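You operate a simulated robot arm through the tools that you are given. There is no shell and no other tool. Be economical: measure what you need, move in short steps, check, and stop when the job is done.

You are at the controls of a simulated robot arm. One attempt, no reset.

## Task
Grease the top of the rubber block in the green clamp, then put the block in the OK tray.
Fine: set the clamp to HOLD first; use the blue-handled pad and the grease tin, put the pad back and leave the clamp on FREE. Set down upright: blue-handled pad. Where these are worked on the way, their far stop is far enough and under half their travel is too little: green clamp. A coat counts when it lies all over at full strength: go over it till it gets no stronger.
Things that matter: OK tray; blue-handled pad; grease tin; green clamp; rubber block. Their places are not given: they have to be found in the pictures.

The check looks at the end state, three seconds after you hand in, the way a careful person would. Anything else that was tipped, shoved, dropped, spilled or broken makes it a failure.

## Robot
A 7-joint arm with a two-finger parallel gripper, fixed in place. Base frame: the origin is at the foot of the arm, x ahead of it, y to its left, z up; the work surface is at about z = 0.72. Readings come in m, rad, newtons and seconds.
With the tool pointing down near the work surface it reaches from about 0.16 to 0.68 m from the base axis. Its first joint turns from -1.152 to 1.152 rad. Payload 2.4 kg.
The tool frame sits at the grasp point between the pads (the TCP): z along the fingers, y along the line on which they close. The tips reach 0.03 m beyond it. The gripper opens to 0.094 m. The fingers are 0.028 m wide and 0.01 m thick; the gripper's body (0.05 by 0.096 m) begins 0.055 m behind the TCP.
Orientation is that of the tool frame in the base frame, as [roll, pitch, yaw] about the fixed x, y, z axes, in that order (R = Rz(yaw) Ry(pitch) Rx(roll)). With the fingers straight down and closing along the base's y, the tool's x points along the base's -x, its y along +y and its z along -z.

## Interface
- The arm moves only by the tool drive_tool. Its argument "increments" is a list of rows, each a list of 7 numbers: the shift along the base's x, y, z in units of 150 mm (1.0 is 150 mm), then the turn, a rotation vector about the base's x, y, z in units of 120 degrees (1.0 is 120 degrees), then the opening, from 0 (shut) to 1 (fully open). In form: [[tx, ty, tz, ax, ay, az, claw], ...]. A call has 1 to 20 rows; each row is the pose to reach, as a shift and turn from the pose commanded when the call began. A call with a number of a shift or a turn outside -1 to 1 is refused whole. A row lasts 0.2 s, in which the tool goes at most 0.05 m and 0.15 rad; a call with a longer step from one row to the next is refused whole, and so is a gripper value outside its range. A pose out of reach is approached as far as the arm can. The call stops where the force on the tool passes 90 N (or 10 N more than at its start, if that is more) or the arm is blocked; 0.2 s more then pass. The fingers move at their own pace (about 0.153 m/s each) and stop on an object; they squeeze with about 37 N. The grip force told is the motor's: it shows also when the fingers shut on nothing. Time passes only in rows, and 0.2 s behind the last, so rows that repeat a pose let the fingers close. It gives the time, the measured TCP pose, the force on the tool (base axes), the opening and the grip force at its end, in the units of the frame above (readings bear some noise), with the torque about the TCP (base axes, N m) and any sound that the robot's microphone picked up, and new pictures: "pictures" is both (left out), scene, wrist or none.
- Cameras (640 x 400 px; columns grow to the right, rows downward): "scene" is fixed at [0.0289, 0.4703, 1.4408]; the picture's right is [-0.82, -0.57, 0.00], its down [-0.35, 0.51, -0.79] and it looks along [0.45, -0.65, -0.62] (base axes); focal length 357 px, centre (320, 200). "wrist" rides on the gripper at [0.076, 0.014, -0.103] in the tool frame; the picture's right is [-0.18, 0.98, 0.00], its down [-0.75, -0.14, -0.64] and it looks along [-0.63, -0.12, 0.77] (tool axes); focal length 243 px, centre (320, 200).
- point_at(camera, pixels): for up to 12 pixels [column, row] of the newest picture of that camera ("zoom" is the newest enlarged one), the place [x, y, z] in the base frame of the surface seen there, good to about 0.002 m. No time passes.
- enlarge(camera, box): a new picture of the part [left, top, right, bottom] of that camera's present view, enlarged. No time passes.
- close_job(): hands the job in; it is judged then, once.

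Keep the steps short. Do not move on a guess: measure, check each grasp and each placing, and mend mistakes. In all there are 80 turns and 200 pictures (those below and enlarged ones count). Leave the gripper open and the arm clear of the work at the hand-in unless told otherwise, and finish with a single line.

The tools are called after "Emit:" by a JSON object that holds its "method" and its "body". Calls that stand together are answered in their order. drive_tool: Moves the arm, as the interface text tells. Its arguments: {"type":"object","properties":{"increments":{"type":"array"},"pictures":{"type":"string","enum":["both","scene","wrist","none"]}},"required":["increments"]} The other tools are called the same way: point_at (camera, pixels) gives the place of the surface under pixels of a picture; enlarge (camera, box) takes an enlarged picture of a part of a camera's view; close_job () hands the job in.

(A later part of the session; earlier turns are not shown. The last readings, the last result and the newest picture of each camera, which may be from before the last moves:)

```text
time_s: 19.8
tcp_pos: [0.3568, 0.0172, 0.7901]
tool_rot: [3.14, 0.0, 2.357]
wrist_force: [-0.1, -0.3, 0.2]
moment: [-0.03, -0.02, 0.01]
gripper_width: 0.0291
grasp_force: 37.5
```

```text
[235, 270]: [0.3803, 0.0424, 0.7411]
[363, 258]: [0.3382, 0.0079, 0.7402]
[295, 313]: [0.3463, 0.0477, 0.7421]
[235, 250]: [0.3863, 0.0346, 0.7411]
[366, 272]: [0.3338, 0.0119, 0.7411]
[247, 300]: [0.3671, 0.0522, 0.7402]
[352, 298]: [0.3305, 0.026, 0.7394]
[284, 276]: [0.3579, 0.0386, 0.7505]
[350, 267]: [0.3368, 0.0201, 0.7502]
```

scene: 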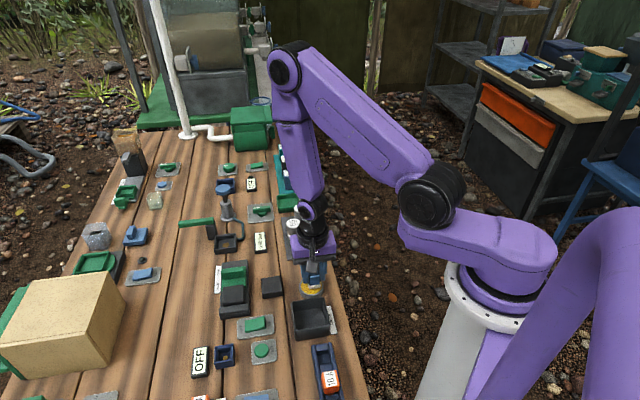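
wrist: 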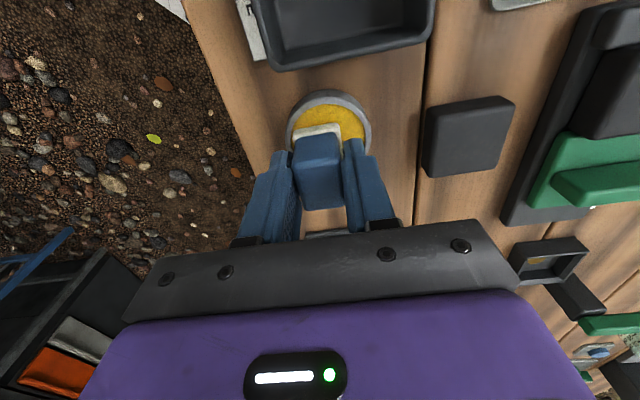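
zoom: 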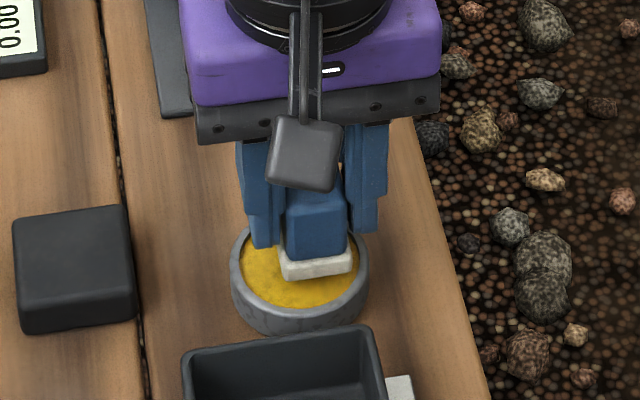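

Tin centre is (0.3588, 0.0245); pad centre is (0.3576, 0.0192). Shift +1/+5 mm, then lower in 2 mm steps to touch the grease.

Emit:
{"method": "drive_tool", "body": {"increments": [[0.008, 0.035, 0, 0, 0, 0, 0], [0.008, 0.035, -0.02, 0, 0, 0, 0], [0.008, 0.035, -0.035, 0, 0, 0, 0], [0.008, 0.035, -0.047, 0, 0, 0, 0], [0.008, 0.035, -0.058, 0, 0, 0, 0], [0.008, 0.035, -0.058, 0, 0, 0, 0]]}}

Emit:
{"method": "enlarge", "body": {"camera": "scene", "box": [280, 240, 350, 310]}}

```text
time_s: 21.2
tcp_pos: [0.3572, 0.0224, 0.7831]
tool_rot: [3.139, 0.001, 2.358]
wrist_force: [-1.4, 1.5, 32.3]
moment: [-0.03, -0.03, 0.01]
gripper_width: 0.0294
grasp_force: 37.4
```

scene: 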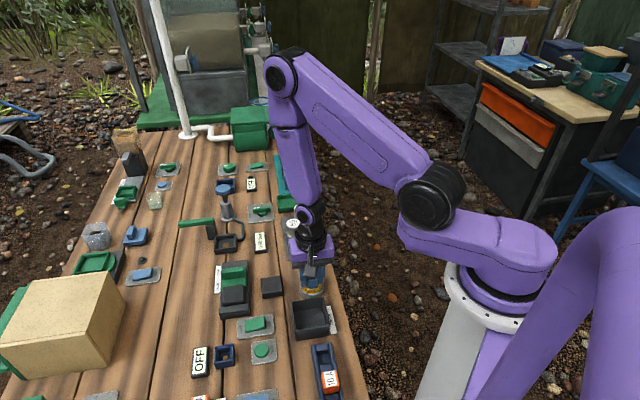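
wrist: 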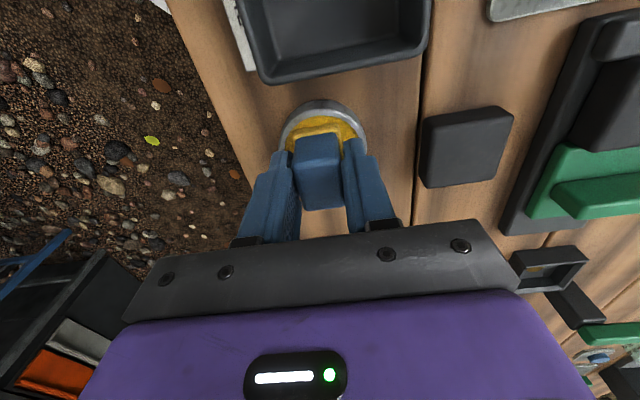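

```text
5.71 times, centred on (315, 275) of scene
```

zoom: 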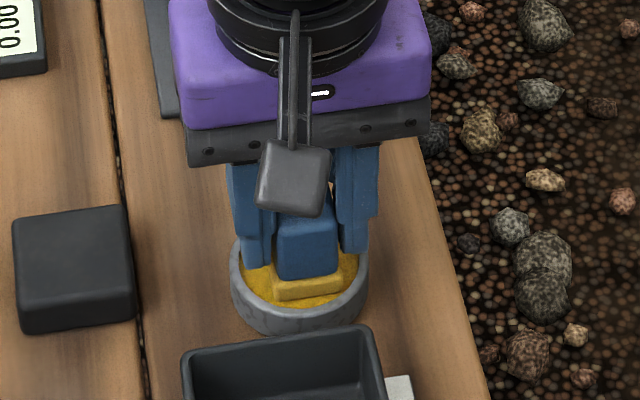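

The pad is coated yellow (contact 32 N). Lift straight and carry it to above the block's centre.

Emit:
{"method": "drive_tool", "body": {"increments": [[0, 0, 0.1, 0, 0, 0, 0], [0, 0, 0.3, 0, 0, 0, 0], [0, 0, 0.45, 0, 0, 0, 0], [0.2, 0.2, 0.45, 0, 0, 0, 0], [0.4, 0.4, 0.45, 0, 0, 0, 0], [0.6, 0.6, 0.45, 0, 0, 0, 0], [0.8, 0.78, 0.45, 0, 0, 0, 0], [0.865, 0.844, 0.4, 0, 0, 0, 0], [0.865, 0.844, 0.3, 0, 0, 0, 0], [0.865, 0.844, 0.21, 0, 0, 0, 0], [0.865, 0.844, 0.21, 0, 0, 0, 0]]}}

Emit:
{"method": "enlarge", "body": {"camera": "scene", "box": [195, 240, 285, 330]}}

Emit:
{"method": "enlarge", "body": {"camera": "wrist", "box": [220, 40, 420, 240]}}

```text
time_s: 23.6
tcp_pos: [0.4862, 0.1506, 0.8133]
tool_rot: [3.14, 0.0, 2.358]
wrist_force: [0.2, -0.2, -0.2]
moment: [-0.01, 0.0, 0.0]
gripper_width: 0.029
grasp_force: 37.6
```

scene: 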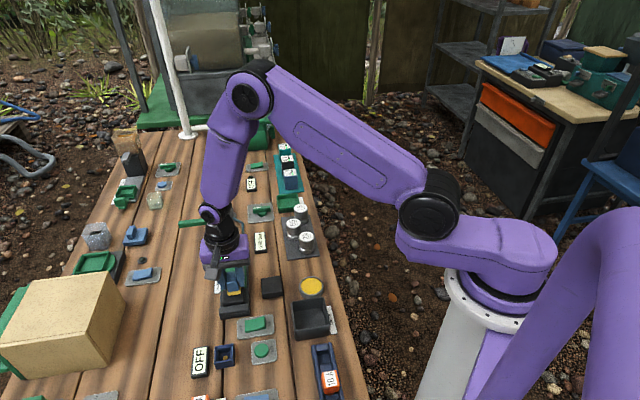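
wrist: 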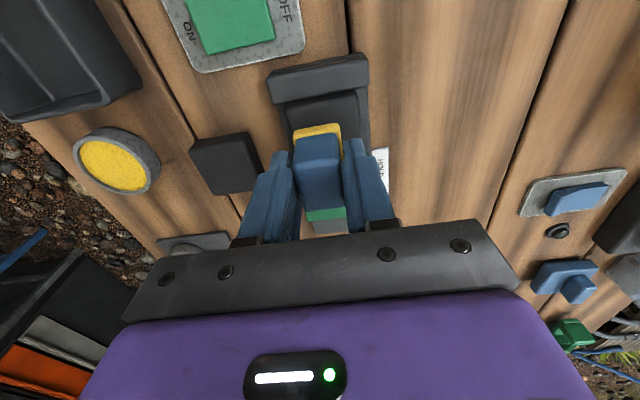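

```text
4.44 times, centred on (240, 285) of scene
```

zoom: 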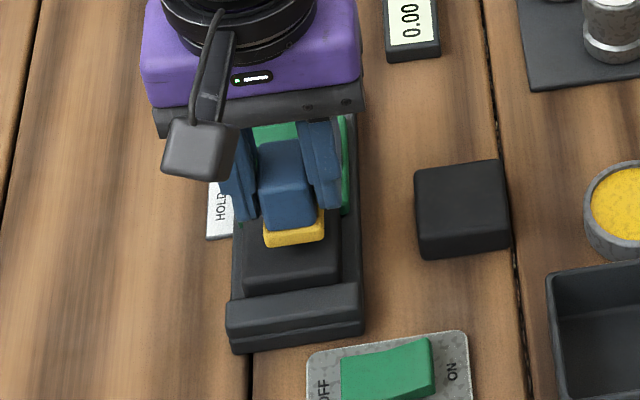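

```text
2.00 times, centred on (320, 140) of wrist
```

zoom: 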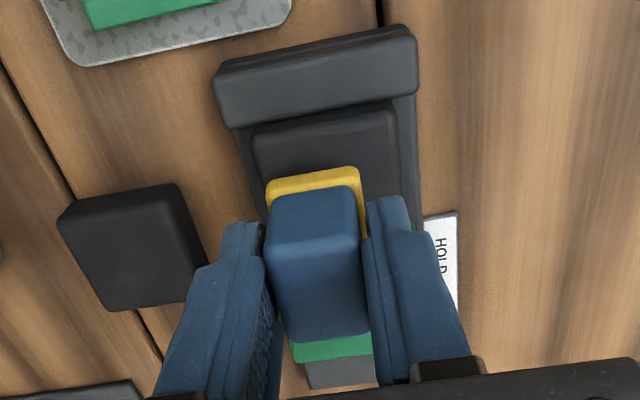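

Pad is over the block, aligned. Lower in small steps to touch.

Emit:
{"method": "drive_tool", "body": {"increments": [[0, 0, -0.03, 0, 0, 0, 0], [0, 0, -0.055, 0, 0, 0, 0], [0, 0, -0.07, 0, 0, 0, 0], [0, 0, -0.078, 0, 0, 0, 0], [0, 0, -0.078, 0, 0, 0, 0]], "pictures": "none"}}

```text
time_s: 24.8
tcp_pos: [0.486, 0.1499, 0.8017]
tool_rot: [3.14, 0.001, 2.357]
wrist_force: [-3.0, -1.3, 12.1]
moment: [-0.03, 0.1, 0.0]
gripper_width: 0.0293
grasp_force: 36.9
```

Contact with 12 N. Now a raster over the whole top, ±9 mm in both directions.

Emit:
{"method": "drive_tool", "body": {"increments": [[0, -0.0424, -0.003, 0, 0, 0, 0], [0, -0.0848, -0.003, 0, 0, 0, 0], [-0.0424, -0.0424, -0.003, 0, 0, 0, 0], [-0.0848, 0, -0.003, 0, 0, 0, 0], [-0.0424, 0.0424, -0.003, 0, 0, 0, 0], [0, 0, -0.003, 0, 0, 0, 0], [0.0424, -0.0424, -0.003, 0, 0, 0, 0], [0.0848, 0, -0.003, 0, 0, 0, 0], [0.0424, 0.0424, -0.003, 0, 0, 0, 0], [0, 0.0848, -0.003, 0, 0, 0, 0], [0, 0.0848, 0.05, 0, 0, 0, 0], [0.14, -0.055, 0.3, 0, 0, 0, 0], [0.3, -0.2, 0.5, 0, 0, 0, 0], [0.5, -0.4, 0.5, 0, 0, 0, 0]]}}

Emit:
{"method": "enlarge", "body": {"camera": "scene", "box": [195, 240, 285, 330]}}

```text
time_s: 27.8
tcp_pos: [0.5631, 0.092, 0.8785]
tool_rot: [3.141, 0.0, 2.359]
wrist_force: [0.2, 0.3, 0.4]
moment: [0.0, 0.02, -0.04]
gripper_width: 0.0294
grasp_force: 37.2
```

scene: 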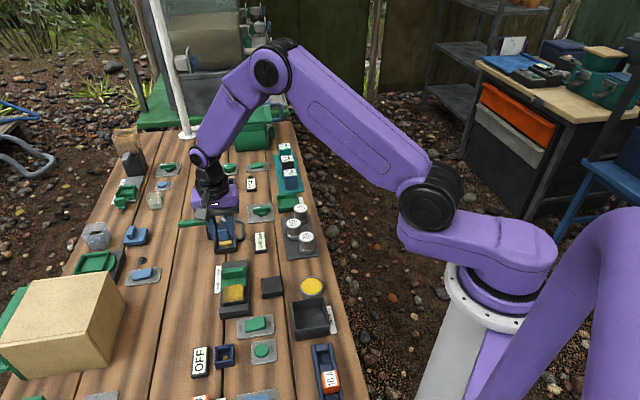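
wrist: 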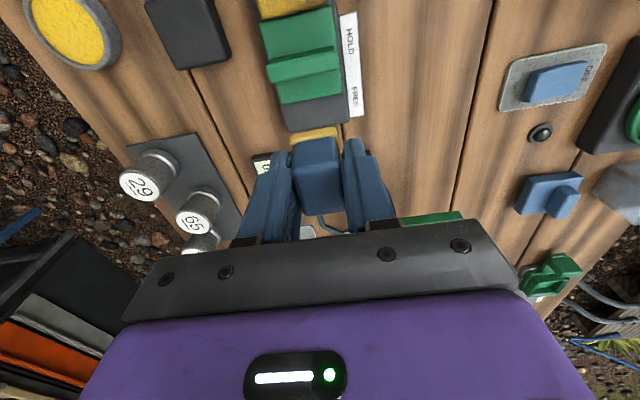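

```text
4.44 times, centred on (240, 285) of scene
```

zoom: 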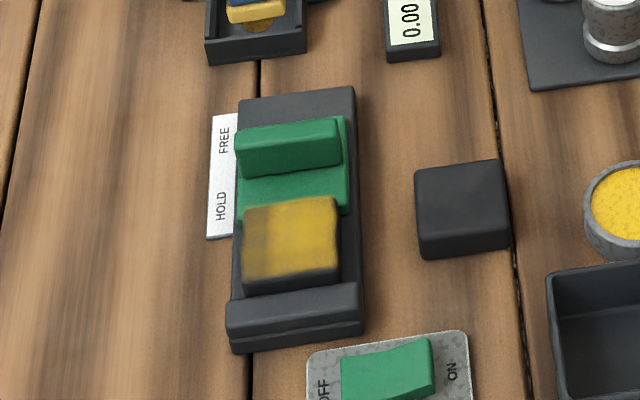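

The coat covers the top but is weaker toward the left (+v) side and edges. Let me see it closer.

Emit:
{"method": "enlarge", "body": {"camera": "scene", "box": [215, 270, 255, 310]}}

Emit:
{"method": "point_at", "body": {"camera": "zoom", "pixels": [[320, 200]]}}

```text
10.00 times, centred on (235, 290) of scene
```

zoom: 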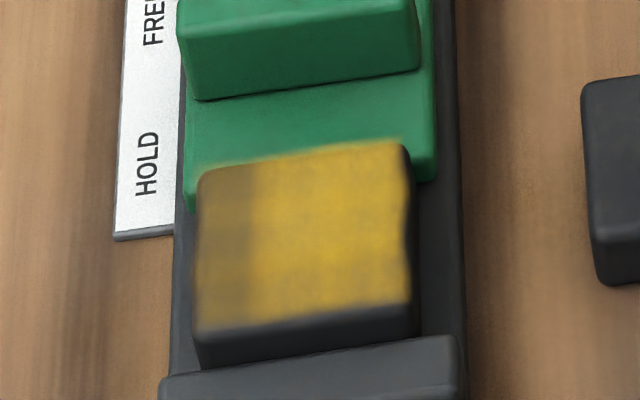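

```text
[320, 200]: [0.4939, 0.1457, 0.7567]
```

Left strip is thin. Second pass, starting with two extra strokes on the left side.

Emit:
{"method": "drive_tool", "body": {"increments": [[-0.2, 0.2, 0, 0, 0, 0, 0], [-0.4057, 0.4, -0.1, 0, 0, 0, 0], [-0.4057, 0.4, -0.35, 0, 0, 0, 0], [-0.4057, 0.4, -0.47, 0, 0, 0, 0], [-0.4057, 0.4, -0.503, 0, 0, 0, 0], [-0.453, 0.447, -0.503, 0, 0, 0, 0], [-0.5, 0.4943, -0.503, 0, 0, 0, 0], [-0.453, 0.447, -0.503, 0, 0, 0, 0], [-0.4057, 0.4, -0.503, 0, 0, 0, 0], [-0.453, 0.447, -0.503, 0, 0, 0, 0], [-0.5, 0.4943, -0.503, 0, 0, 0, 0], [-0.533, 0.4613, -0.503, 0, 0, 0, 0], [-0.486, 0.414, -0.503, 0, 0, 0, 0], [-0.4387, 0.367, -0.503, 0, 0, 0, 0], [-0.4717, 0.334, -0.503, 0, 0, 0, 0], [-0.519, 0.381, -0.503, 0, 0, 0, 0], [-0.566, 0.4283, -0.503, 0, 0, 0, 0], [-0.5943, 0.4, -0.503, 0, 0, 0, 0], [-0.547, 0.353, -0.503, 0, 0, 0, 0], [-0.5, 0.3057, -0.503, 0, 0, 0, 0]], "pictures": "none"}}

Emit:
{"method": "drive_tool", "body": {"increments": [[0, 0, 0.15, 0, 0, 0, 0], [0, 0, 0.4, 0, 0, 0, 0], [0.15, -0.15, 0.5, 0, 0, 0, 0], [0.35, -0.35, 0.5, 0, 0, 0, 0]], "pictures": "scene"}}

Emit:
{"method": "enlarge", "body": {"camera": "scene", "box": [215, 270, 255, 310]}}

```text
time_s: 32.0
tcp_pos: [0.4865, 0.135, 0.8016]
tool_rot: [-3.141, 0.0, 2.356]
wrist_force: [-0.1, -0.2, -0.2]
moment: [0.01, 0.01, 0.03]
gripper_width: 0.0292
grasp_force: 37.1
```

```text
time_s: 33.0
tcp_pos: [0.5375, 0.0824, 0.8759]
tool_rot: [-3.141, 0.0, 2.359]
wrist_force: [0.4, -0.7, -0.5]
moment: [0.0, 0.03, 0.01]
gripper_width: 0.0289
grasp_force: 36.8
```

scene: 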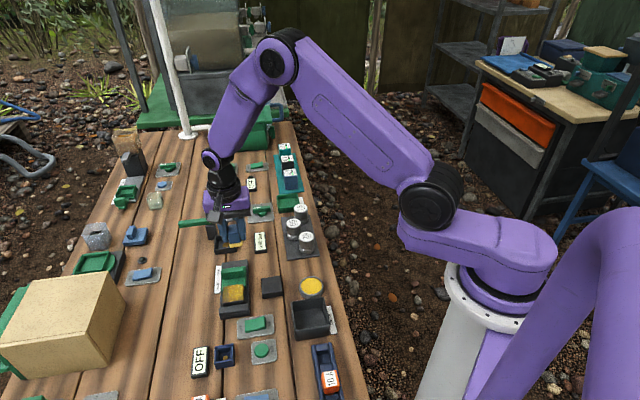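

```text
10.00 times, centred on (235, 290) of scene
```

zoom: 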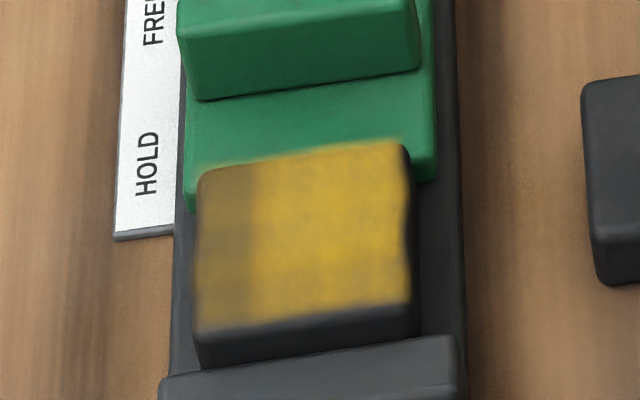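

No visible change and zero force at the end: the pad was barely touching. I return to the left side and lower further, reading the force.

Emit:
{"method": "drive_tool", "body": {"increments": [[-0.13, 0.2, 0, 0, 0, 0, 0], [-0.2557, 0.4443, -0.1, 0, 0, 0, 0], [-0.2557, 0.4443, -0.35, 0, 0, 0, 0], [-0.2557, 0.4443, -0.48, 0, 0, 0, 0], [-0.2557, 0.4443, -0.505, 0, 0, 0, 0], [-0.2557, 0.4443, -0.512, 0, 0, 0, 0], [-0.2557, 0.4443, -0.512, 0, 0, 0, 0]], "pictures": "scene"}}

Emit:
{"method": "enlarge", "body": {"camera": "scene", "box": [205, 255, 265, 315]}}

```text
time_s: 34.6
tcp_pos: [0.5013, 0.1503, 0.7998]
tool_rot: [3.139, 0.001, 2.359]
wrist_force: [-1.0, 0.2, 3.4]
moment: [0.1, 0.03, 0.01]
gripper_width: 0.0291
grasp_force: 36.9
```

scene: 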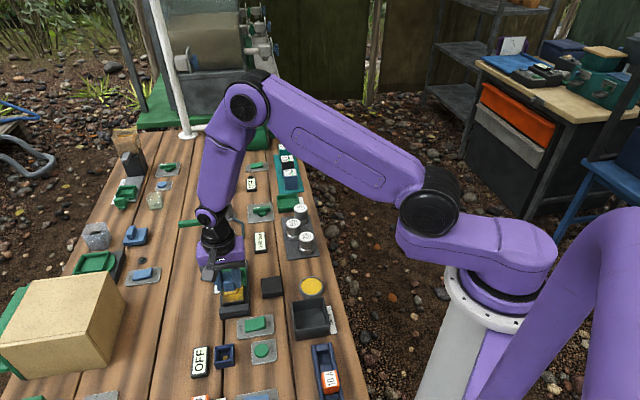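

```text
6.67 times, centred on (235, 285) of scene
```

zoom: 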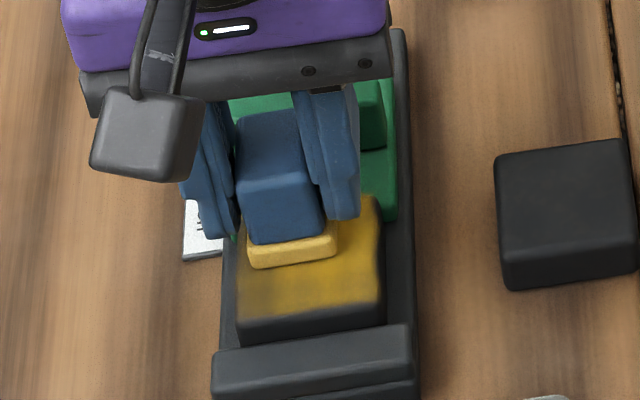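

Light contact (3 N) now. Press ~1.5 mm further and make strokes on the left strip, then across to the right.

Emit:
{"method": "drive_tool", "body": {"increments": [[0, 0, -0.008, 0, 0, 0, 0], [-0.047, 0.047, -0.01, 0, 0, 0, 0], [-0.0943, 0.0943, -0.01, 0, 0, 0, 0], [-0.047, 0.047, -0.01, 0, 0, 0, 0], [0, 0, -0.01, 0, 0, 0, 0], [-0.0189, -0.0189, -0.01, 0, 0, 0, 0], [-0.066, 0.028, -0.01, 0, 0, 0, 0], [-0.1132, 0.0754, -0.01, 0, 0, 0, 0], [-0.066, 0.028, -0.01, 0, 0, 0, 0], [-0.0189, -0.0189, -0.01, 0, 0, 0, 0], [-0.0377, -0.0377, -0.01, 0, 0, 0, 0], [-0.085, 0.0094, -0.01, 0, 0, 0, 0], [-0.132, 0.0566, -0.01, 0, 0, 0, 0], [-0.16, 0.0283, -0.01, 0, 0, 0, 0], [-0.113, -0.0189, -0.01, 0, 0, 0, 0], [-0.066, -0.066, -0.01, 0, 0, 0, 0], [-0.0943, -0.0943, -0.01, 0, 0, 0, 0], [-0.1414, -0.0471, -0.01, 0, 0, 0, 0], [-0.1886, 0, -0.01, 0, 0, 0, 0]], "pictures": "scene"}}

Emit:
{"method": "drive_tool", "body": {"increments": [[0, 0, 0.15, 0, 0, 0, 0], [0, 0, 0.4, 0, 0, 0, 0], [0.2, -0.2, 0.5, 0, 0, 0, 0], [0.4, -0.4, 0.5, 0, 0, 0, 0]], "pictures": "both"}}

Emit:
{"method": "enlarge", "body": {"camera": "scene", "box": [215, 270, 255, 310]}}

```text
time_s: 38.6
tcp_pos: [0.4721, 0.1503, 0.7987]
tool_rot: [-3.141, 0.001, 2.356]
wrist_force: [5.4, -4.8, 6.6]
moment: [-0.26, -0.28, -0.02]
gripper_width: 0.0292
grasp_force: 36.7
```

scene: 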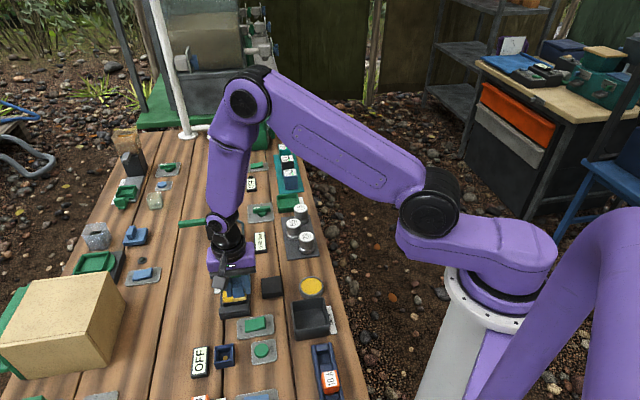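

```text
time_s: 39.6
tcp_pos: [0.534, 0.0903, 0.8733]
tool_rot: [3.141, 0.0, 2.357]
wrist_force: [-0.4, 0.5, -0.7]
moment: [-0.03, -0.01, 0.01]
gripper_width: 0.029
grasp_force: 37.2
```

scene: 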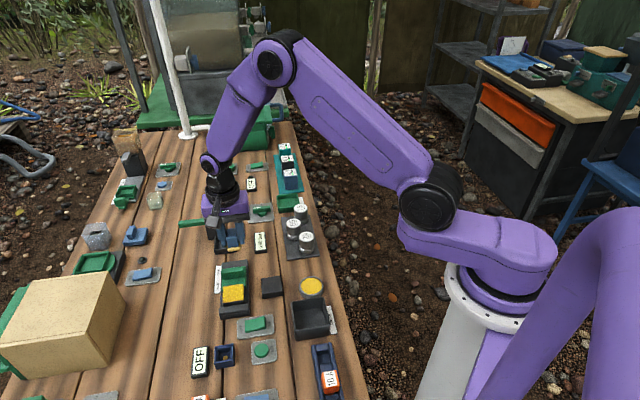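
wrist: 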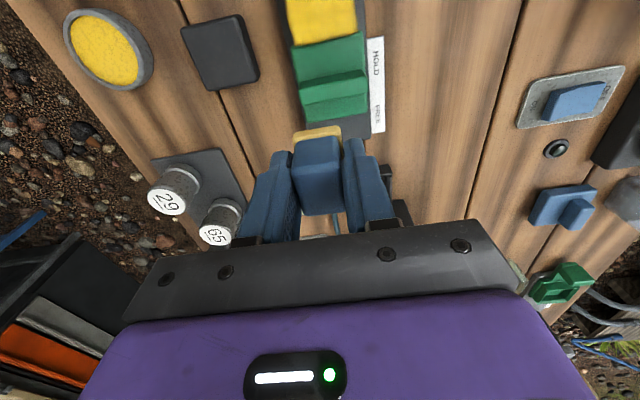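

```text
10.00 times, centred on (235, 290) of scene
```

zoom: 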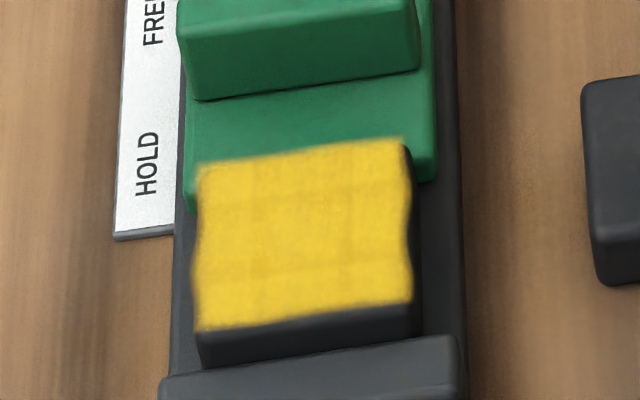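

Nearly full and even, but the pad has gone pale. For a full-strength coat I re-dip and do another pass: first carry it toward the tin.

Emit:
{"method": "drive_tool", "body": {"increments": [[-0.23, -0.1, 0, 0, 0, 0, 0], [-0.46, -0.2, 0, 0, 0, 0, 0], [-0.69, -0.3, 0, 0, 0, 0, 0], [-0.92, -0.4, 0, 0, 0, 0, 0], [-0.92, -0.4, 0, 0, 0, 0, 0]], "pictures": "none"}}

```text
time_s: 40.8
tcp_pos: [0.3938, 0.0297, 0.874]
tool_rot: [-3.141, -0.001, 2.357]
wrist_force: [0.3, 0.1, -0.7]
moment: [-0.02, 0.02, -0.02]
gripper_width: 0.0295
grasp_force: 37.0
```

Emit:
{"method": "drive_tool", "body": {"increments": [[-0.241, -0.048, 0, 0, 0, 0, 0], [-0.241, -0.048, -0.25, 0, 0, 0, 0], [-0.241, -0.048, -0.45, 0, 0, 0, 0], [-0.241, -0.048, -0.56, 0, 0, 0, 0], [-0.241, -0.048, -0.6, 0, 0, 0, 0], [-0.241, -0.048, -0.615, 0, 0, 0, 0], [-0.241, -0.048, -0.623, 0, 0, 0, 0], [-0.241, -0.048, -0.623, 0, 0, 0, 0]]}}

Emit:
{"method": "enlarge", "body": {"camera": "scene", "box": [280, 240, 350, 310]}}

```text
time_s: 42.6
tcp_pos: [0.3586, 0.0229, 0.7798]
tool_rot: [-3.141, 0.001, 2.357]
wrist_force: [-0.5, -0.6, 0.1]
moment: [-0.01, 0.01, 0.01]
gripper_width: 0.0293
grasp_force: 37.0
```

scene: 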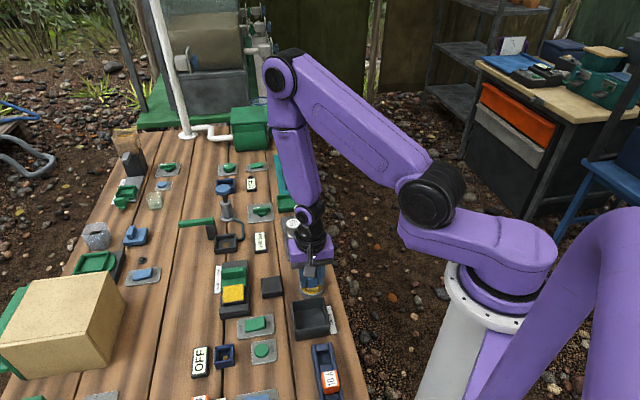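
wrist: 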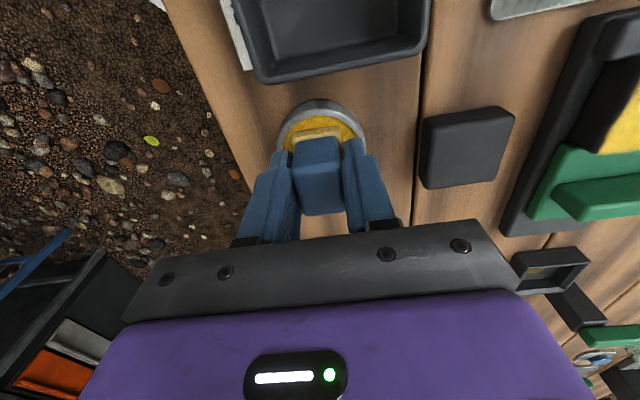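

```text
5.71 times, centred on (315, 275) of scene
```

zoom: 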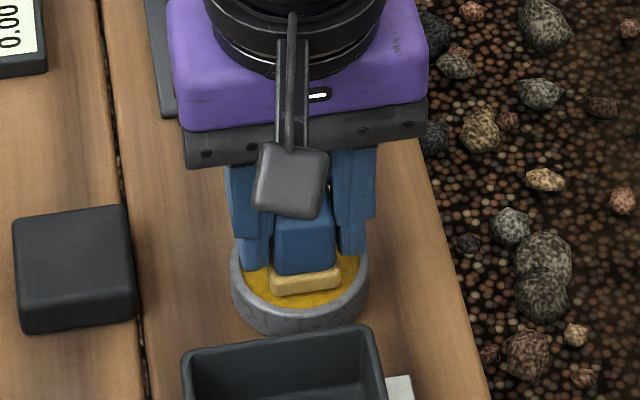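

Not quite touching yet (0 N, pad pale). Lower a little more.

Emit:
{"method": "drive_tool", "body": {"increments": [[0, 0, -0.008, 0, 0, 0, 0], [0, 0, -0.014, 0, 0, 0, 0], [0, 0, -0.02, 0, 0, 0, 0], [0, 0, -0.02, 0, 0, 0, 0]]}}

```text
time_s: 43.6
tcp_pos: [0.3579, 0.0235, 0.7771]
tool_rot: [3.14, 0.001, 2.357]
wrist_force: [-3.0, 0.5, 32.0]
moment: [-0.12, -0.01, 0.0]
gripper_width: 0.0295
grasp_force: 37.6
```

scene: 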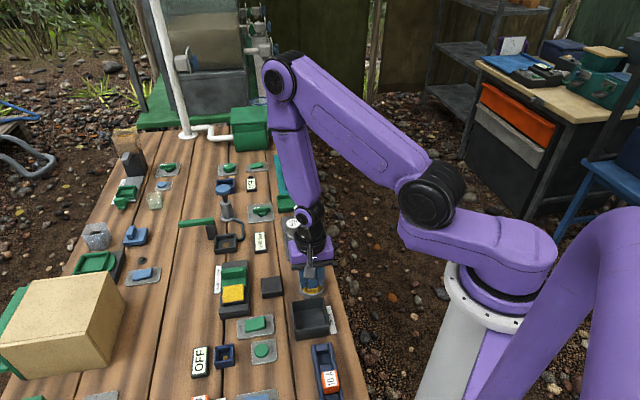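
wrist: 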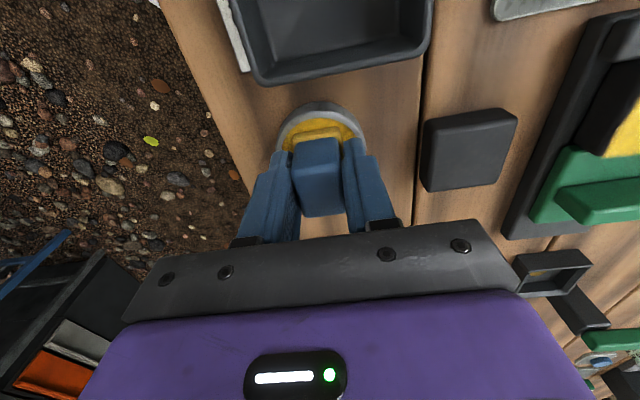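

Loaded again (32 N). Carry to the block's left-rear start and find contact (expected near TCP z 0.797).

Emit:
{"method": "drive_tool", "body": {"increments": [[0, 0, 0.15, 0, 0, 0, 0], [0, 0, 0.4, 0, 0, 0, 0], [0.2, 0.17, 0.5, 0, 0, 0, 0], [0.4, 0.34, 0.5, 0, 0, 0, 0], [0.6, 0.51, 0.5, 0, 0, 0, 0], [0.8, 0.68, 0.5, 0, 0, 0, 0], [0.956, 0.845, 0.5, 0, 0, 0, 0], [0.956, 0.845, 0.3, 0, 0, 0, 0], [0.956, 0.845, 0.18, 0, 0, 0, 0], [0.956, 0.845, 0.15, 0, 0, 0, 0], [0.956, 0.845, 0.135, 0, 0, 0, 0], [0.956, 0.845, 0.128, 0, 0, 0, 0], [0.956, 0.845, 0.128, 0, 0, 0, 0]], "pictures": "none"}}

```text
time_s: 46.4
tcp_pos: [0.5034, 0.1493, 0.7968]
tool_rot: [3.141, -0.001, 2.358]
wrist_force: [-1.3, 0.3, 7.6]
moment: [-0.04, 0.07, 0.02]
gripper_width: 0.029
grasp_force: 36.7
```

Contact 8 N. Same raster once more, pressing slightly.

Emit:
{"method": "drive_tool", "body": {"increments": [[-0.01, 0, -0.006, 0, 0, 0, 0], [-0.057, 0.047, -0.008, 0, 0, 0, 0], [-0.1043, 0.0943, -0.008, 0, 0, 0, 0], [-0.057, 0.047, -0.008, 0, 0, 0, 0], [-0.01, 0, -0.008, 0, 0, 0, 0], [-0.03, -0.02, -0.008, 0, 0, 0, 0], [-0.077, 0.027, -0.008, 0, 0, 0, 0], [-0.124, 0.074, -0.008, 0, 0, 0, 0], [-0.148, 0.05, -0.008, 0, 0, 0, 0], [-0.1, 0.003, -0.01, 0, 0, 0, 0], [-0.053, -0.044, -0.01, 0, 0, 0, 0], [-0.076, -0.066, -0.01, 0, 0, 0, 0], [-0.123, -0.019, -0.01, 0, 0, 0, 0], [-0.17, 0.028, -0.01, 0, 0, 0, 0], [-0.1986, 0, -0.01, 0, 0, 0, 0], [-0.1514, -0.0471, -0.01, 0, 0, 0, 0], [-0.1043, -0.0943, -0.01, 0, 0, 0, 0], [-0.1514, -0.0471, -0.011, 0, 0, 0, 0], [-0.1986, 0, -0.011, 0, 0, 0, 0]], "pictures": "none"}}

Emit:
{"method": "drive_tool", "body": {"increments": [[0, 0, 0.15, 0, 0, 0, 0], [0, 0, 0.4, 0, 0, 0, 0], [0.2, -0.2, 0.5, 0, 0, 0, 0], [0.4, -0.4, 0.5, 0, 0, 0, 0]], "pictures": "both"}}

Emit:
{"method": "enlarge", "body": {"camera": "scene", "box": [215, 270, 255, 310]}}

```text
time_s: 50.4
tcp_pos: [0.4725, 0.1484, 0.7936]
tool_rot: [-3.141, -0.002, 2.354]
wrist_force: [3.5, -6.5, 8.3]
moment: [-0.34, -0.27, -0.04]
gripper_width: 0.0291
grasp_force: 36.8
```

```text
time_s: 51.4
tcp_pos: [0.5304, 0.0889, 0.8682]
tool_rot: [3.141, 0.0, 2.359]
wrist_force: [-0.4, 0.5, -0.3]
moment: [0.0, 0.02, -0.01]
gripper_width: 0.0296
grasp_force: 37.6
```

scene: 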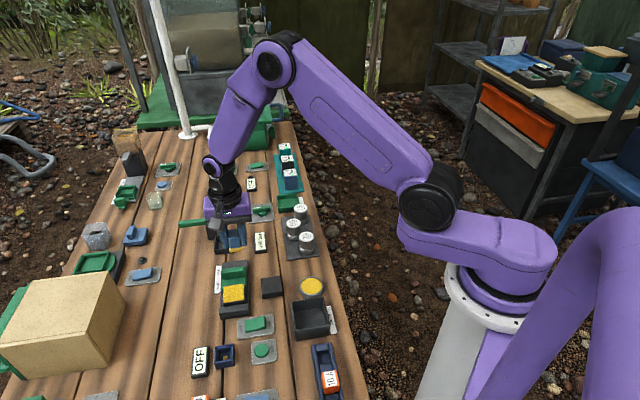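
wrist: 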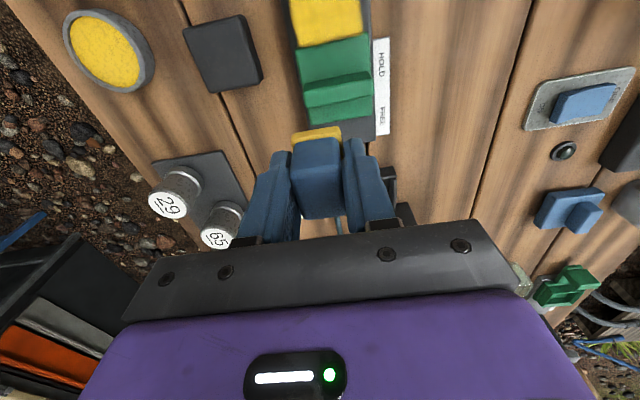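

```text
10.00 times, centred on (235, 290) of scene
```

zoom: 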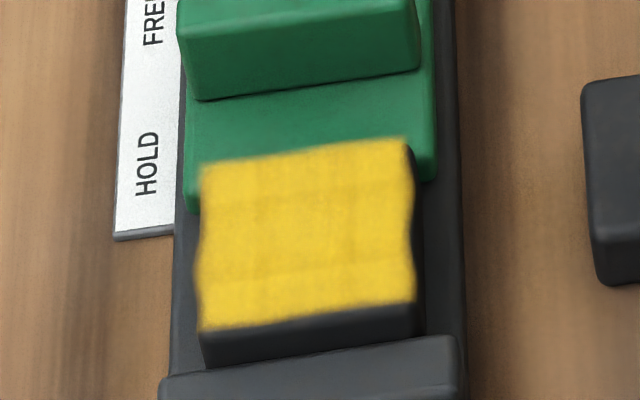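

Coat unchanged in strength and covers the whole top: full. Now return the pad to its place, first above it.

Emit:
{"method": "drive_tool", "body": {"increments": [[-0.209, -0.194, 0, 0, 0, 0, 0], [-0.418, -0.388, 0, 0, 0, 0, 0], [-0.627, -0.582, 0, 0, 0, 0, 0], [-0.836, -0.776, 0, 0, 0, 0, 0], [-0.836, -0.776, -0.15, 0, 0, 0, 0], [-0.836, -0.776, -0.4, 0, 0, 0, 0], [-0.836, -0.776, -0.58, 0, 0, 0, 0], [-0.836, -0.776, -0.58, 0, 0, 0, 0]]}}

Emit:
{"method": "enlarge", "body": {"camera": "scene", "box": [275, 220, 345, 290]}}

```text
time_s: 53.2
tcp_pos: [0.4078, -0.0268, 0.7807]
tool_rot: [3.141, 0.001, 2.358]
wrist_force: [-1.2, 0.1, -1.2]
moment: [0.02, 0.03, -0.01]
gripper_width: 0.0292
grasp_force: 37.0
```

scene: 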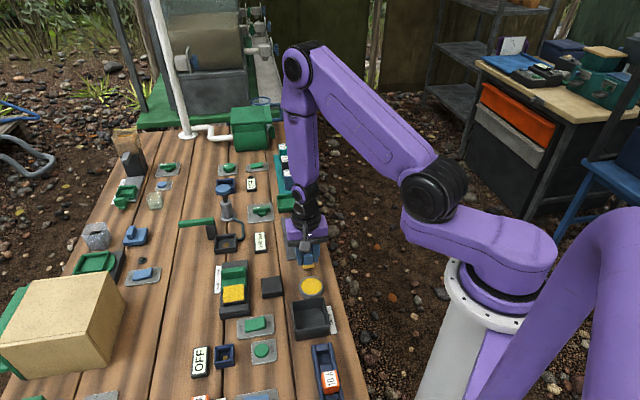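
wrist: 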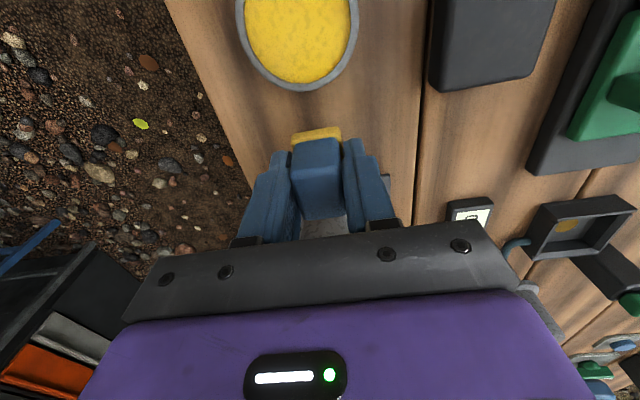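

```text
5.71 times, centred on (310, 255) of scene
```

zoom: 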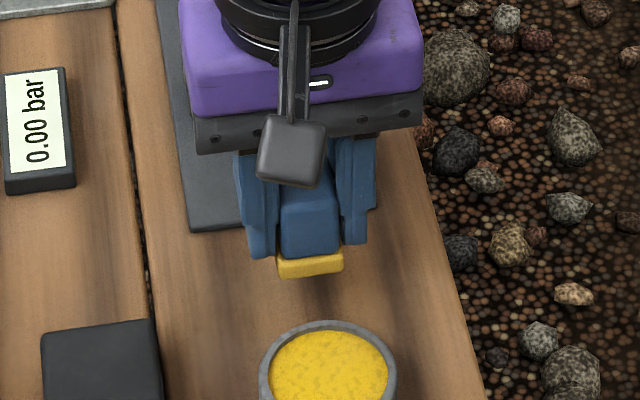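

Lower in fine steps, 3 mm further from the weights' plate, until light contact (expected TCP z ~0.760).

Emit:
{"method": "drive_tool", "body": {"increments": [[-0.014, 0.014, -0.05, 0, 0, 0, 0], [-0.014, 0.014, -0.1, 0, 0, 0, 0], [-0.014, 0.014, -0.12, 0, 0, 0, 0], [-0.014, 0.014, -0.13, 0, 0, 0, 0], [-0.014, 0.014, -0.136, 0, 0, 0, 0], [-0.014, 0.014, -0.136, 0, 0, 0, 0]], "pictures": "none"}}

```text
time_s: 54.6
tcp_pos: [0.4049, -0.0248, 0.7607]
tool_rot: [3.141, -0.001, 2.356]
wrist_force: [0.2, -0.5, 0.6]
moment: [0.01, -0.01, 0.01]
gripper_width: 0.0293
grasp_force: 36.8
```

Emit:
{"method": "drive_tool", "body": {"increments": [[0, 0, -0.006, 0, 0, 0, 0], [0, 0, -0.012, 0, 0, 0, 0], [0, 0, -0.012, 0, 0, 0, 0]], "pictures": "scene"}}

Emit:
{"method": "enlarge", "body": {"camera": "scene", "box": [275, 220, 345, 290]}}

```text
time_s: 55.4
tcp_pos: [0.4052, -0.0236, 0.7602]
tool_rot: [-3.14, 0.002, 2.358]
wrist_force: [0.8, 1.0, 0.3]
moment: [-0.02, 0.0, 0.03]
gripper_width: 0.0289
grasp_force: 36.5
```

scene: 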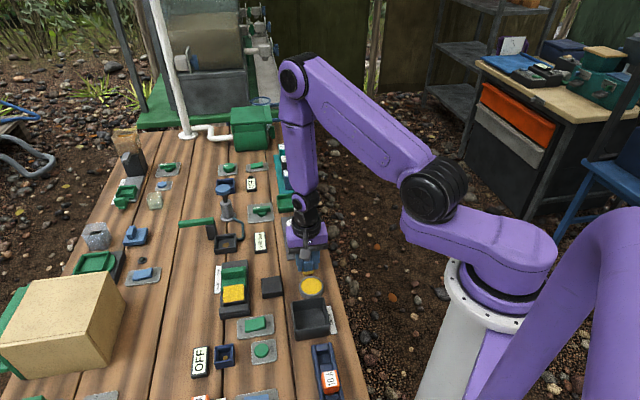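

```text
5.71 times, centred on (310, 255) of scene
```

zoom: 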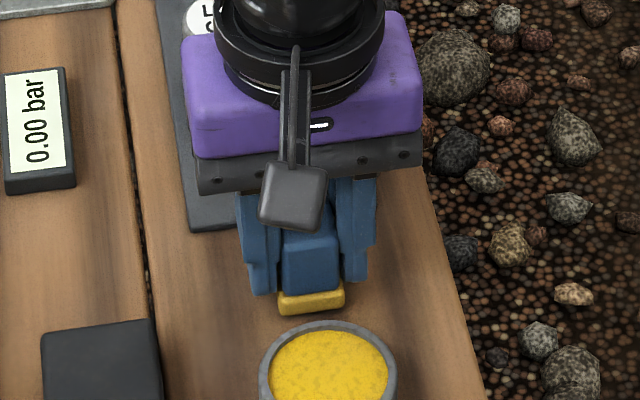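

Still no contact; another 2–3 mm.

Emit:
{"method": "drive_tool", "body": {"increments": [[0, 0, -0.007, 0, 0, 0, 0], [0, 0, -0.014, 0, 0, 0, 0], [0, 0, -0.014, 0, 0, 0, 0]], "pictures": "none"}}

```text
time_s: 56.2
tcp_pos: [0.4049, -0.0242, 0.7577]
tool_rot: [-3.141, -0.001, 2.359]
wrist_force: [-1.2, -0.3, 2.7]
moment: [-0.02, 0.01, 0.0]
gripper_width: 0.0296
grasp_force: 37.1
```

Emit:
{"method": "drive_tool", "body": {"increments": [[0, 0, -0.005, 0, 0, 0, 0], [0, 0, -0.005, 0, 0, 0, 0]], "pictures": "none"}}

```text
time_s: 56.8
tcp_pos: [0.405, -0.0239, 0.7573]
tool_rot: [3.14, 0.002, 2.358]
wrist_force: [-4.0, 1.4, 29.1]
moment: [-0.3, -0.14, -0.07]
gripper_width: 0.0294
grasp_force: 37.5
```

The pad is on the bench (29 N). Back off 0.5 mm, open slowly, rise and look.

Emit:
{"method": "drive_tool", "body": {"increments": [[0, 0, 0.004, 0, 0, 0, 0.2], [0, 0, 0.004, 0, 0, 0, 0.4], [0, 0, 0.004, 0, 0, 0, 0.5], [0, 0, 0.1, 0, 0, 0, 0.5], [0, 0, 0.3, 0, 0, 0, 0.5], [0, 0, 0.5, 0, 0, 0, 0.5], [0, 0, 0.75, 0, 0, 0, 0.5]]}}

Emit:
{"method": "enlarge", "body": {"camera": "scene", "box": [275, 220, 345, 290]}}

Emit:
{"method": "enlarge", "body": {"camera": "scene", "box": [270, 180, 330, 230]}}

```text
time_s: 58.4
tcp_pos: [0.4044, -0.0238, 0.8689]
tool_rot: [3.141, -0.001, 2.357]
wrist_force: [0.0, -0.3, -0.6]
moment: [-0.02, -0.01, 0.0]
gripper_width: 0.0468
grasp_force: 0.0
```

scene: 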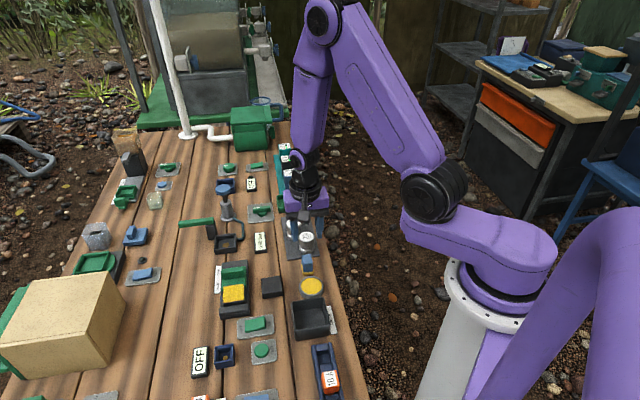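
wrist: 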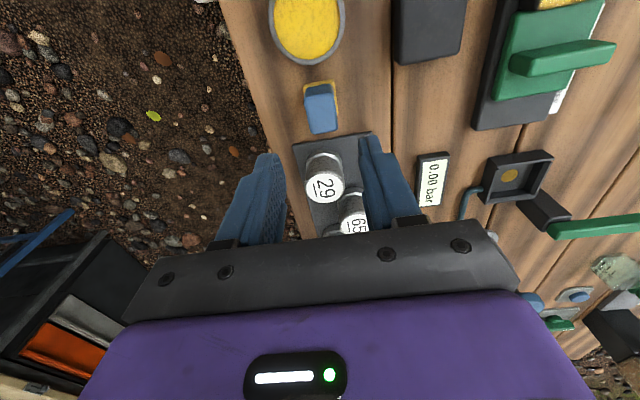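

```text
5.71 times, centred on (310, 255) of scene
```

zoom: 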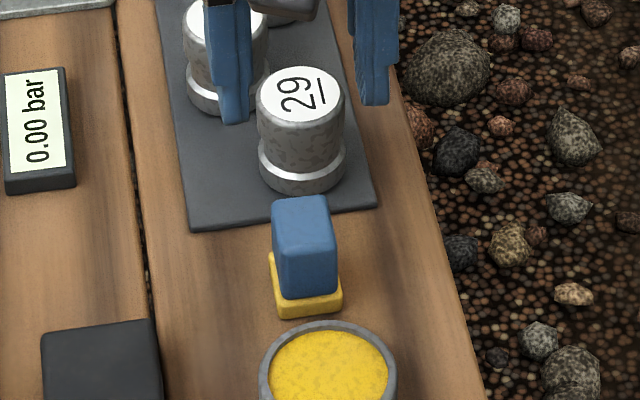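

```text
8.00 times, centred on (300, 205) of scene
```

zoom: 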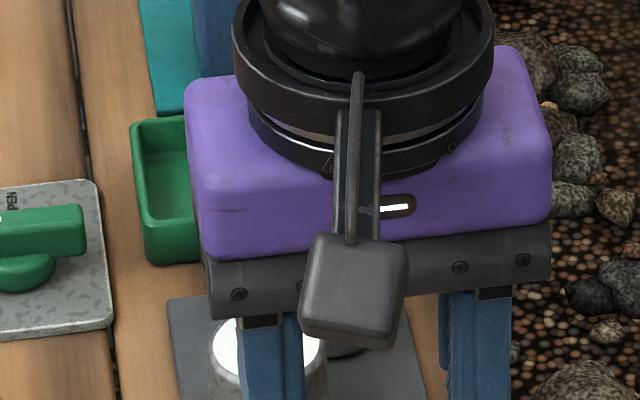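

Pad stands upright at its place. Now back to the clamp's ridge at (0.530, 0.112), turning the fingers +90° to close along the slide.

Emit:
{"method": "drive_tool", "body": {"increments": [[0, 0, 0.1, 0, 0, 0.068, 0.5], [0.1, 0.1, 0.1, 0, 0, 0.136, 0.5], [0.2, 0.2, 0.1, 0, 0, 0.204, 0.5], [0.3, 0.32, 0.1, 0, 0, 0.272, 0.5], [0.42, 0.45, 0.1, 0, 0, 0.34, 0.5], [0.54, 0.58, 0.1, 0, 0, 0.408, 0.5], [0.66, 0.7, 0.1, 0, 0, 0.476, 0.5], [0.75, 0.8, 0.1, 0, 0, 0.544, 0.5], [0.841, 0.902, 0.1, 0, 0, 0.612, 0.45], [0.841, 0.902, 0.1, 0, 0, 0.68, 0.45], [0.841, 0.902, 0.0, 0, 0, 0.75, 0.4], [0.841, 0.902, -0.2, 0, 0, 0.75, 0.35], [0.841, 0.902, -0.42, 0, 0, 0.75, 0.35], [0.841, 0.902, -0.42, 0, 0, 0.75, 0.35]]}}

Emit:
{"method": "enlarge", "body": {"camera": "wrist", "box": [220, 40, 500, 240]}}

```text
time_s: 61.4
tcp_pos: [0.5308, 0.1109, 0.8085]
tool_rot: [3.141, 0.0, -2.355]
wrist_force: [-0.3, 0.0, -0.4]
moment: [-0.01, -0.01, 0.01]
gripper_width: 0.0327
grasp_force: 0.1
```

scene: 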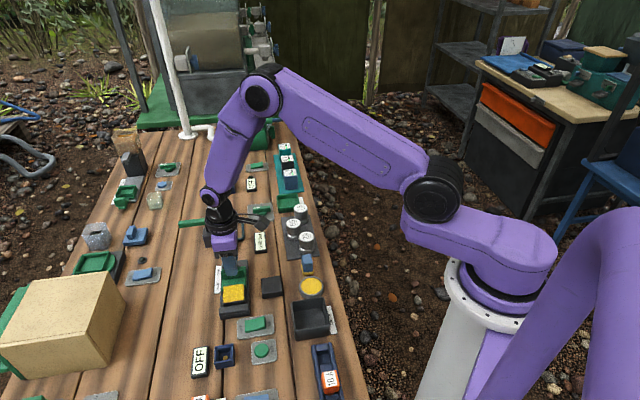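
wrist: 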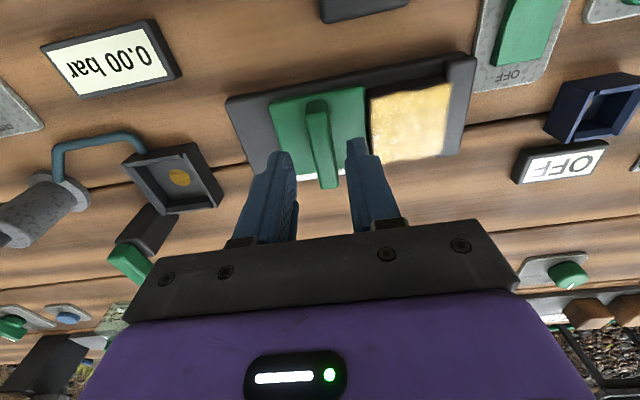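

```text
2.00 times, centred on (360, 140) of wrist
```

zoom: 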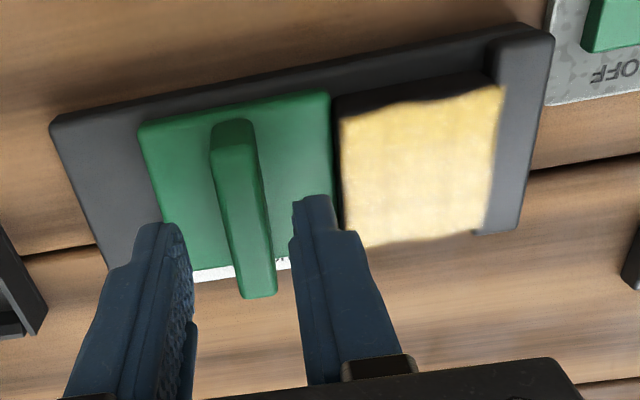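

Close the opening to 25 mm first so the front finger stays off the greased block, then descend and grip.

Emit:
{"method": "drive_tool", "body": {"increments": [[0, 0, 0, 0, 0, 0, 0.27], [0, 0, 0, 0, 0, 0, 0.27], [0, 0.003, -0.08, 0, 0, 0, 0.27], [0, 0.003, -0.15, 0, 0, 0, 0.27], [0, 0.003, -0.15, 0, 0, 0, 0.1], [0, 0.003, -0.15, 0, 0, 0, 0], [0, 0.003, -0.15, 0, 0, 0, 0]], "pictures": "wrist"}}

```text
time_s: 63.0
tcp_pos: [0.5312, 0.1117, 0.7869]
tool_rot: [3.139, 0.0, -2.354]
wrist_force: [-6.8, 1.0, 14.7]
moment: [-0.67, 0.89, -0.12]
gripper_width: 0.0133
grasp_force: 44.9
```

wrist: 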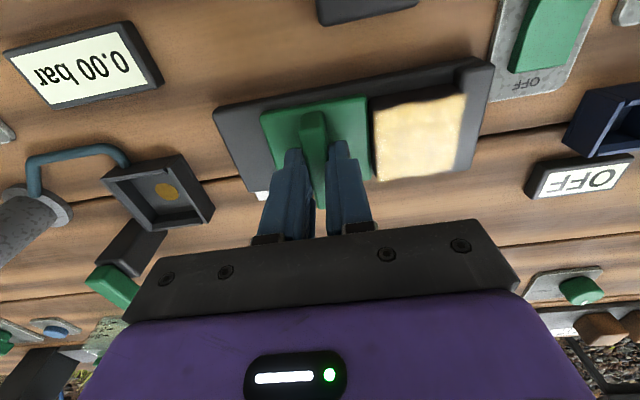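

Ridge gripped. Slide it back 32 mm to FREE (until its far stop).

Emit:
{"method": "drive_tool", "body": {"increments": [[0.0236, -0.0236, 0, 0, 0, 0, 0], [0.047, -0.047, 0, 0, 0, 0, 0], [0.071, -0.071, 0, 0, 0, 0, 0], [0.094, -0.094, 0, 0, 0, 0, 0], [0.118, -0.118, 0, 0, 0, 0, 0], [0.137, -0.137, 0, 0, 0, 0, 0], [0.145, -0.145, 0, 0, 0, 0, 0], [0.145, -0.145, 0, 0, 0, 0, 0]], "pictures": "wrist"}}

```text
time_s: 64.8
tcp_pos: [0.5521, 0.0913, 0.7851]
tool_rot: [3.138, -0.001, -2.355]
wrist_force: [-17.4, -2.9, 35.6]
moment: [-0.03, 0.24, -0.14]
gripper_width: 0.0134
grasp_force: 44.9
```

wrist: 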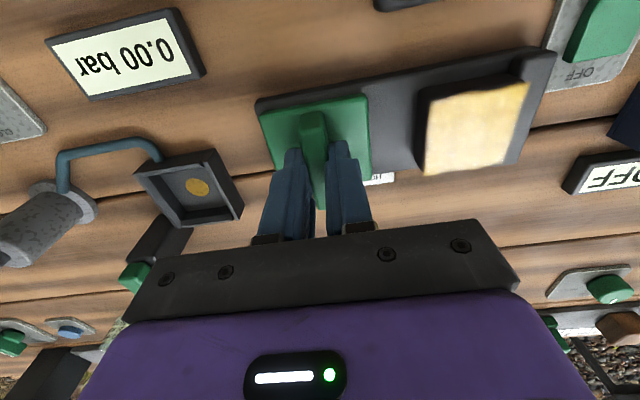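

At the FREE stop (back at 0.552, 0.091). Release, rise, and turn to look at the block.

Emit:
{"method": "drive_tool", "body": {"increments": [[-0.008, 0.008, 0, 0, 0, 0, 0.15], [-0.008, 0.008, 0, 0, 0, 0, 0.35], [-0.008, 0.008, 0.02, 0, 0, 0, 0.35], [-0.008, 0.008, 0.2, 0, 0, 0, 0.35], [-0.008, 0.008, 0.45, 0, 0, 0, 0.5], [-0.1, -0.05, 0.65, 0, 0, -0.068, 0.6], [-0.2, -0.1, 0.75, 0, 0, -0.136, 0.7], [-0.3, -0.1, 0.75, 0, 0, -0.204, 0.7], [-0.35, -0.05, 0.75, 0, 0, -0.272, 0.7], [-0.38, 0, 0.75, 0, 0, -0.34, 0.7], [-0.4, 0.05, 0.75, 0, 0, -0.408, 0.7], [-0.4, 0.1, 0.75, 0, 0, -0.476, 0.7], [-0.4, 0.15, 0.75, 0, 0, -0.544, 0.7], [-0.4, 0.2, 0.75, 0, 0, -0.612, 0.7], [-0.4, 0.25, 0.75, 0, 0, -0.68, 0.7], [-0.4, 0.3, 0.75, 0, 0, -0.75, 0.7]]}}

Emit:
{"method": "enlarge", "body": {"camera": "scene", "box": [205, 255, 265, 315]}}

Emit:
{"method": "enlarge", "body": {"camera": "wrist", "box": [220, 0, 460, 200]}}

```text
time_s: 68.2
tcp_pos: [0.4931, 0.1339, 0.8961]
tool_rot: [3.141, 0.0, 2.355]
wrist_force: [0.6, -0.8, -0.5]
moment: [-0.05, -0.02, 0.03]
gripper_width: 0.066
grasp_force: 0.1
```

scene: 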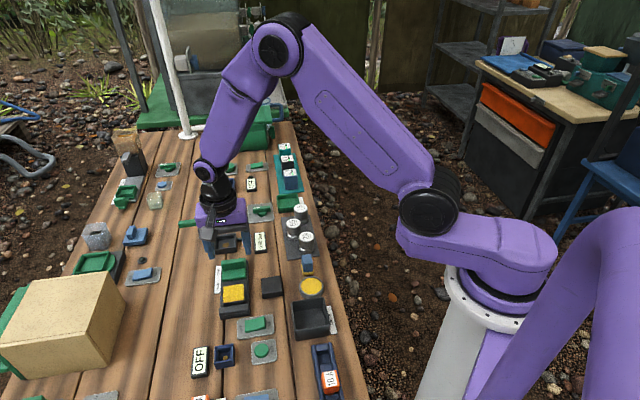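
wrist: 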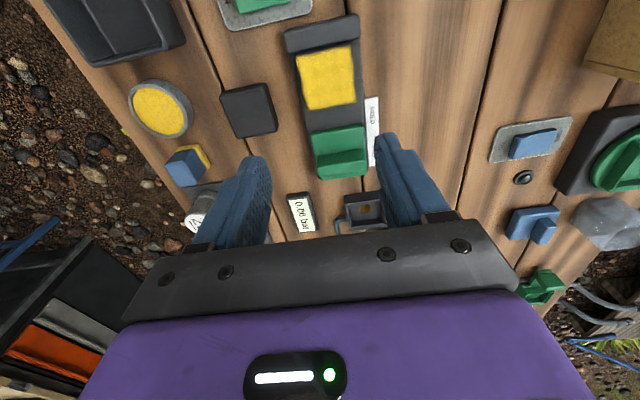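

```text
6.67 times, centred on (235, 285) of scene
```

zoom: 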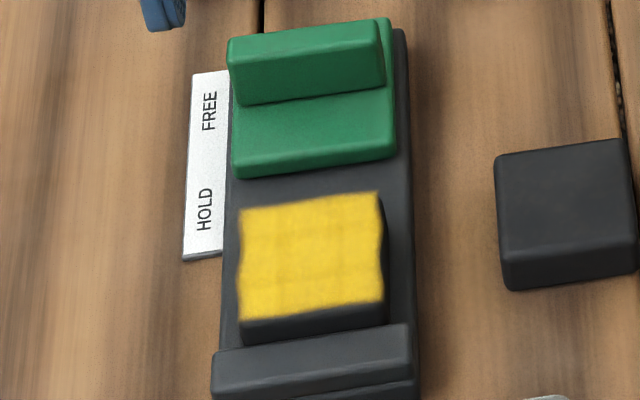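

```text
2.00 times, centred on (340, 100) of wrist
```

zoom: 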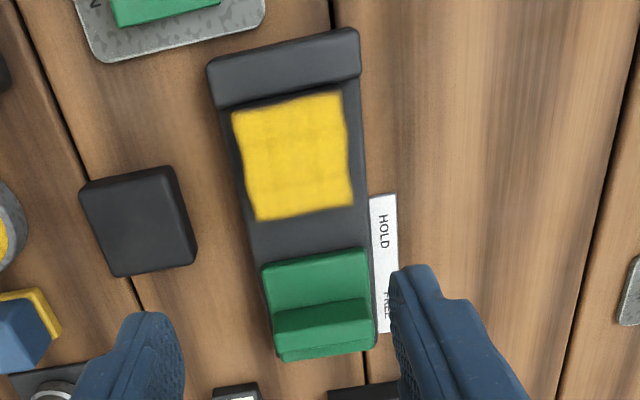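

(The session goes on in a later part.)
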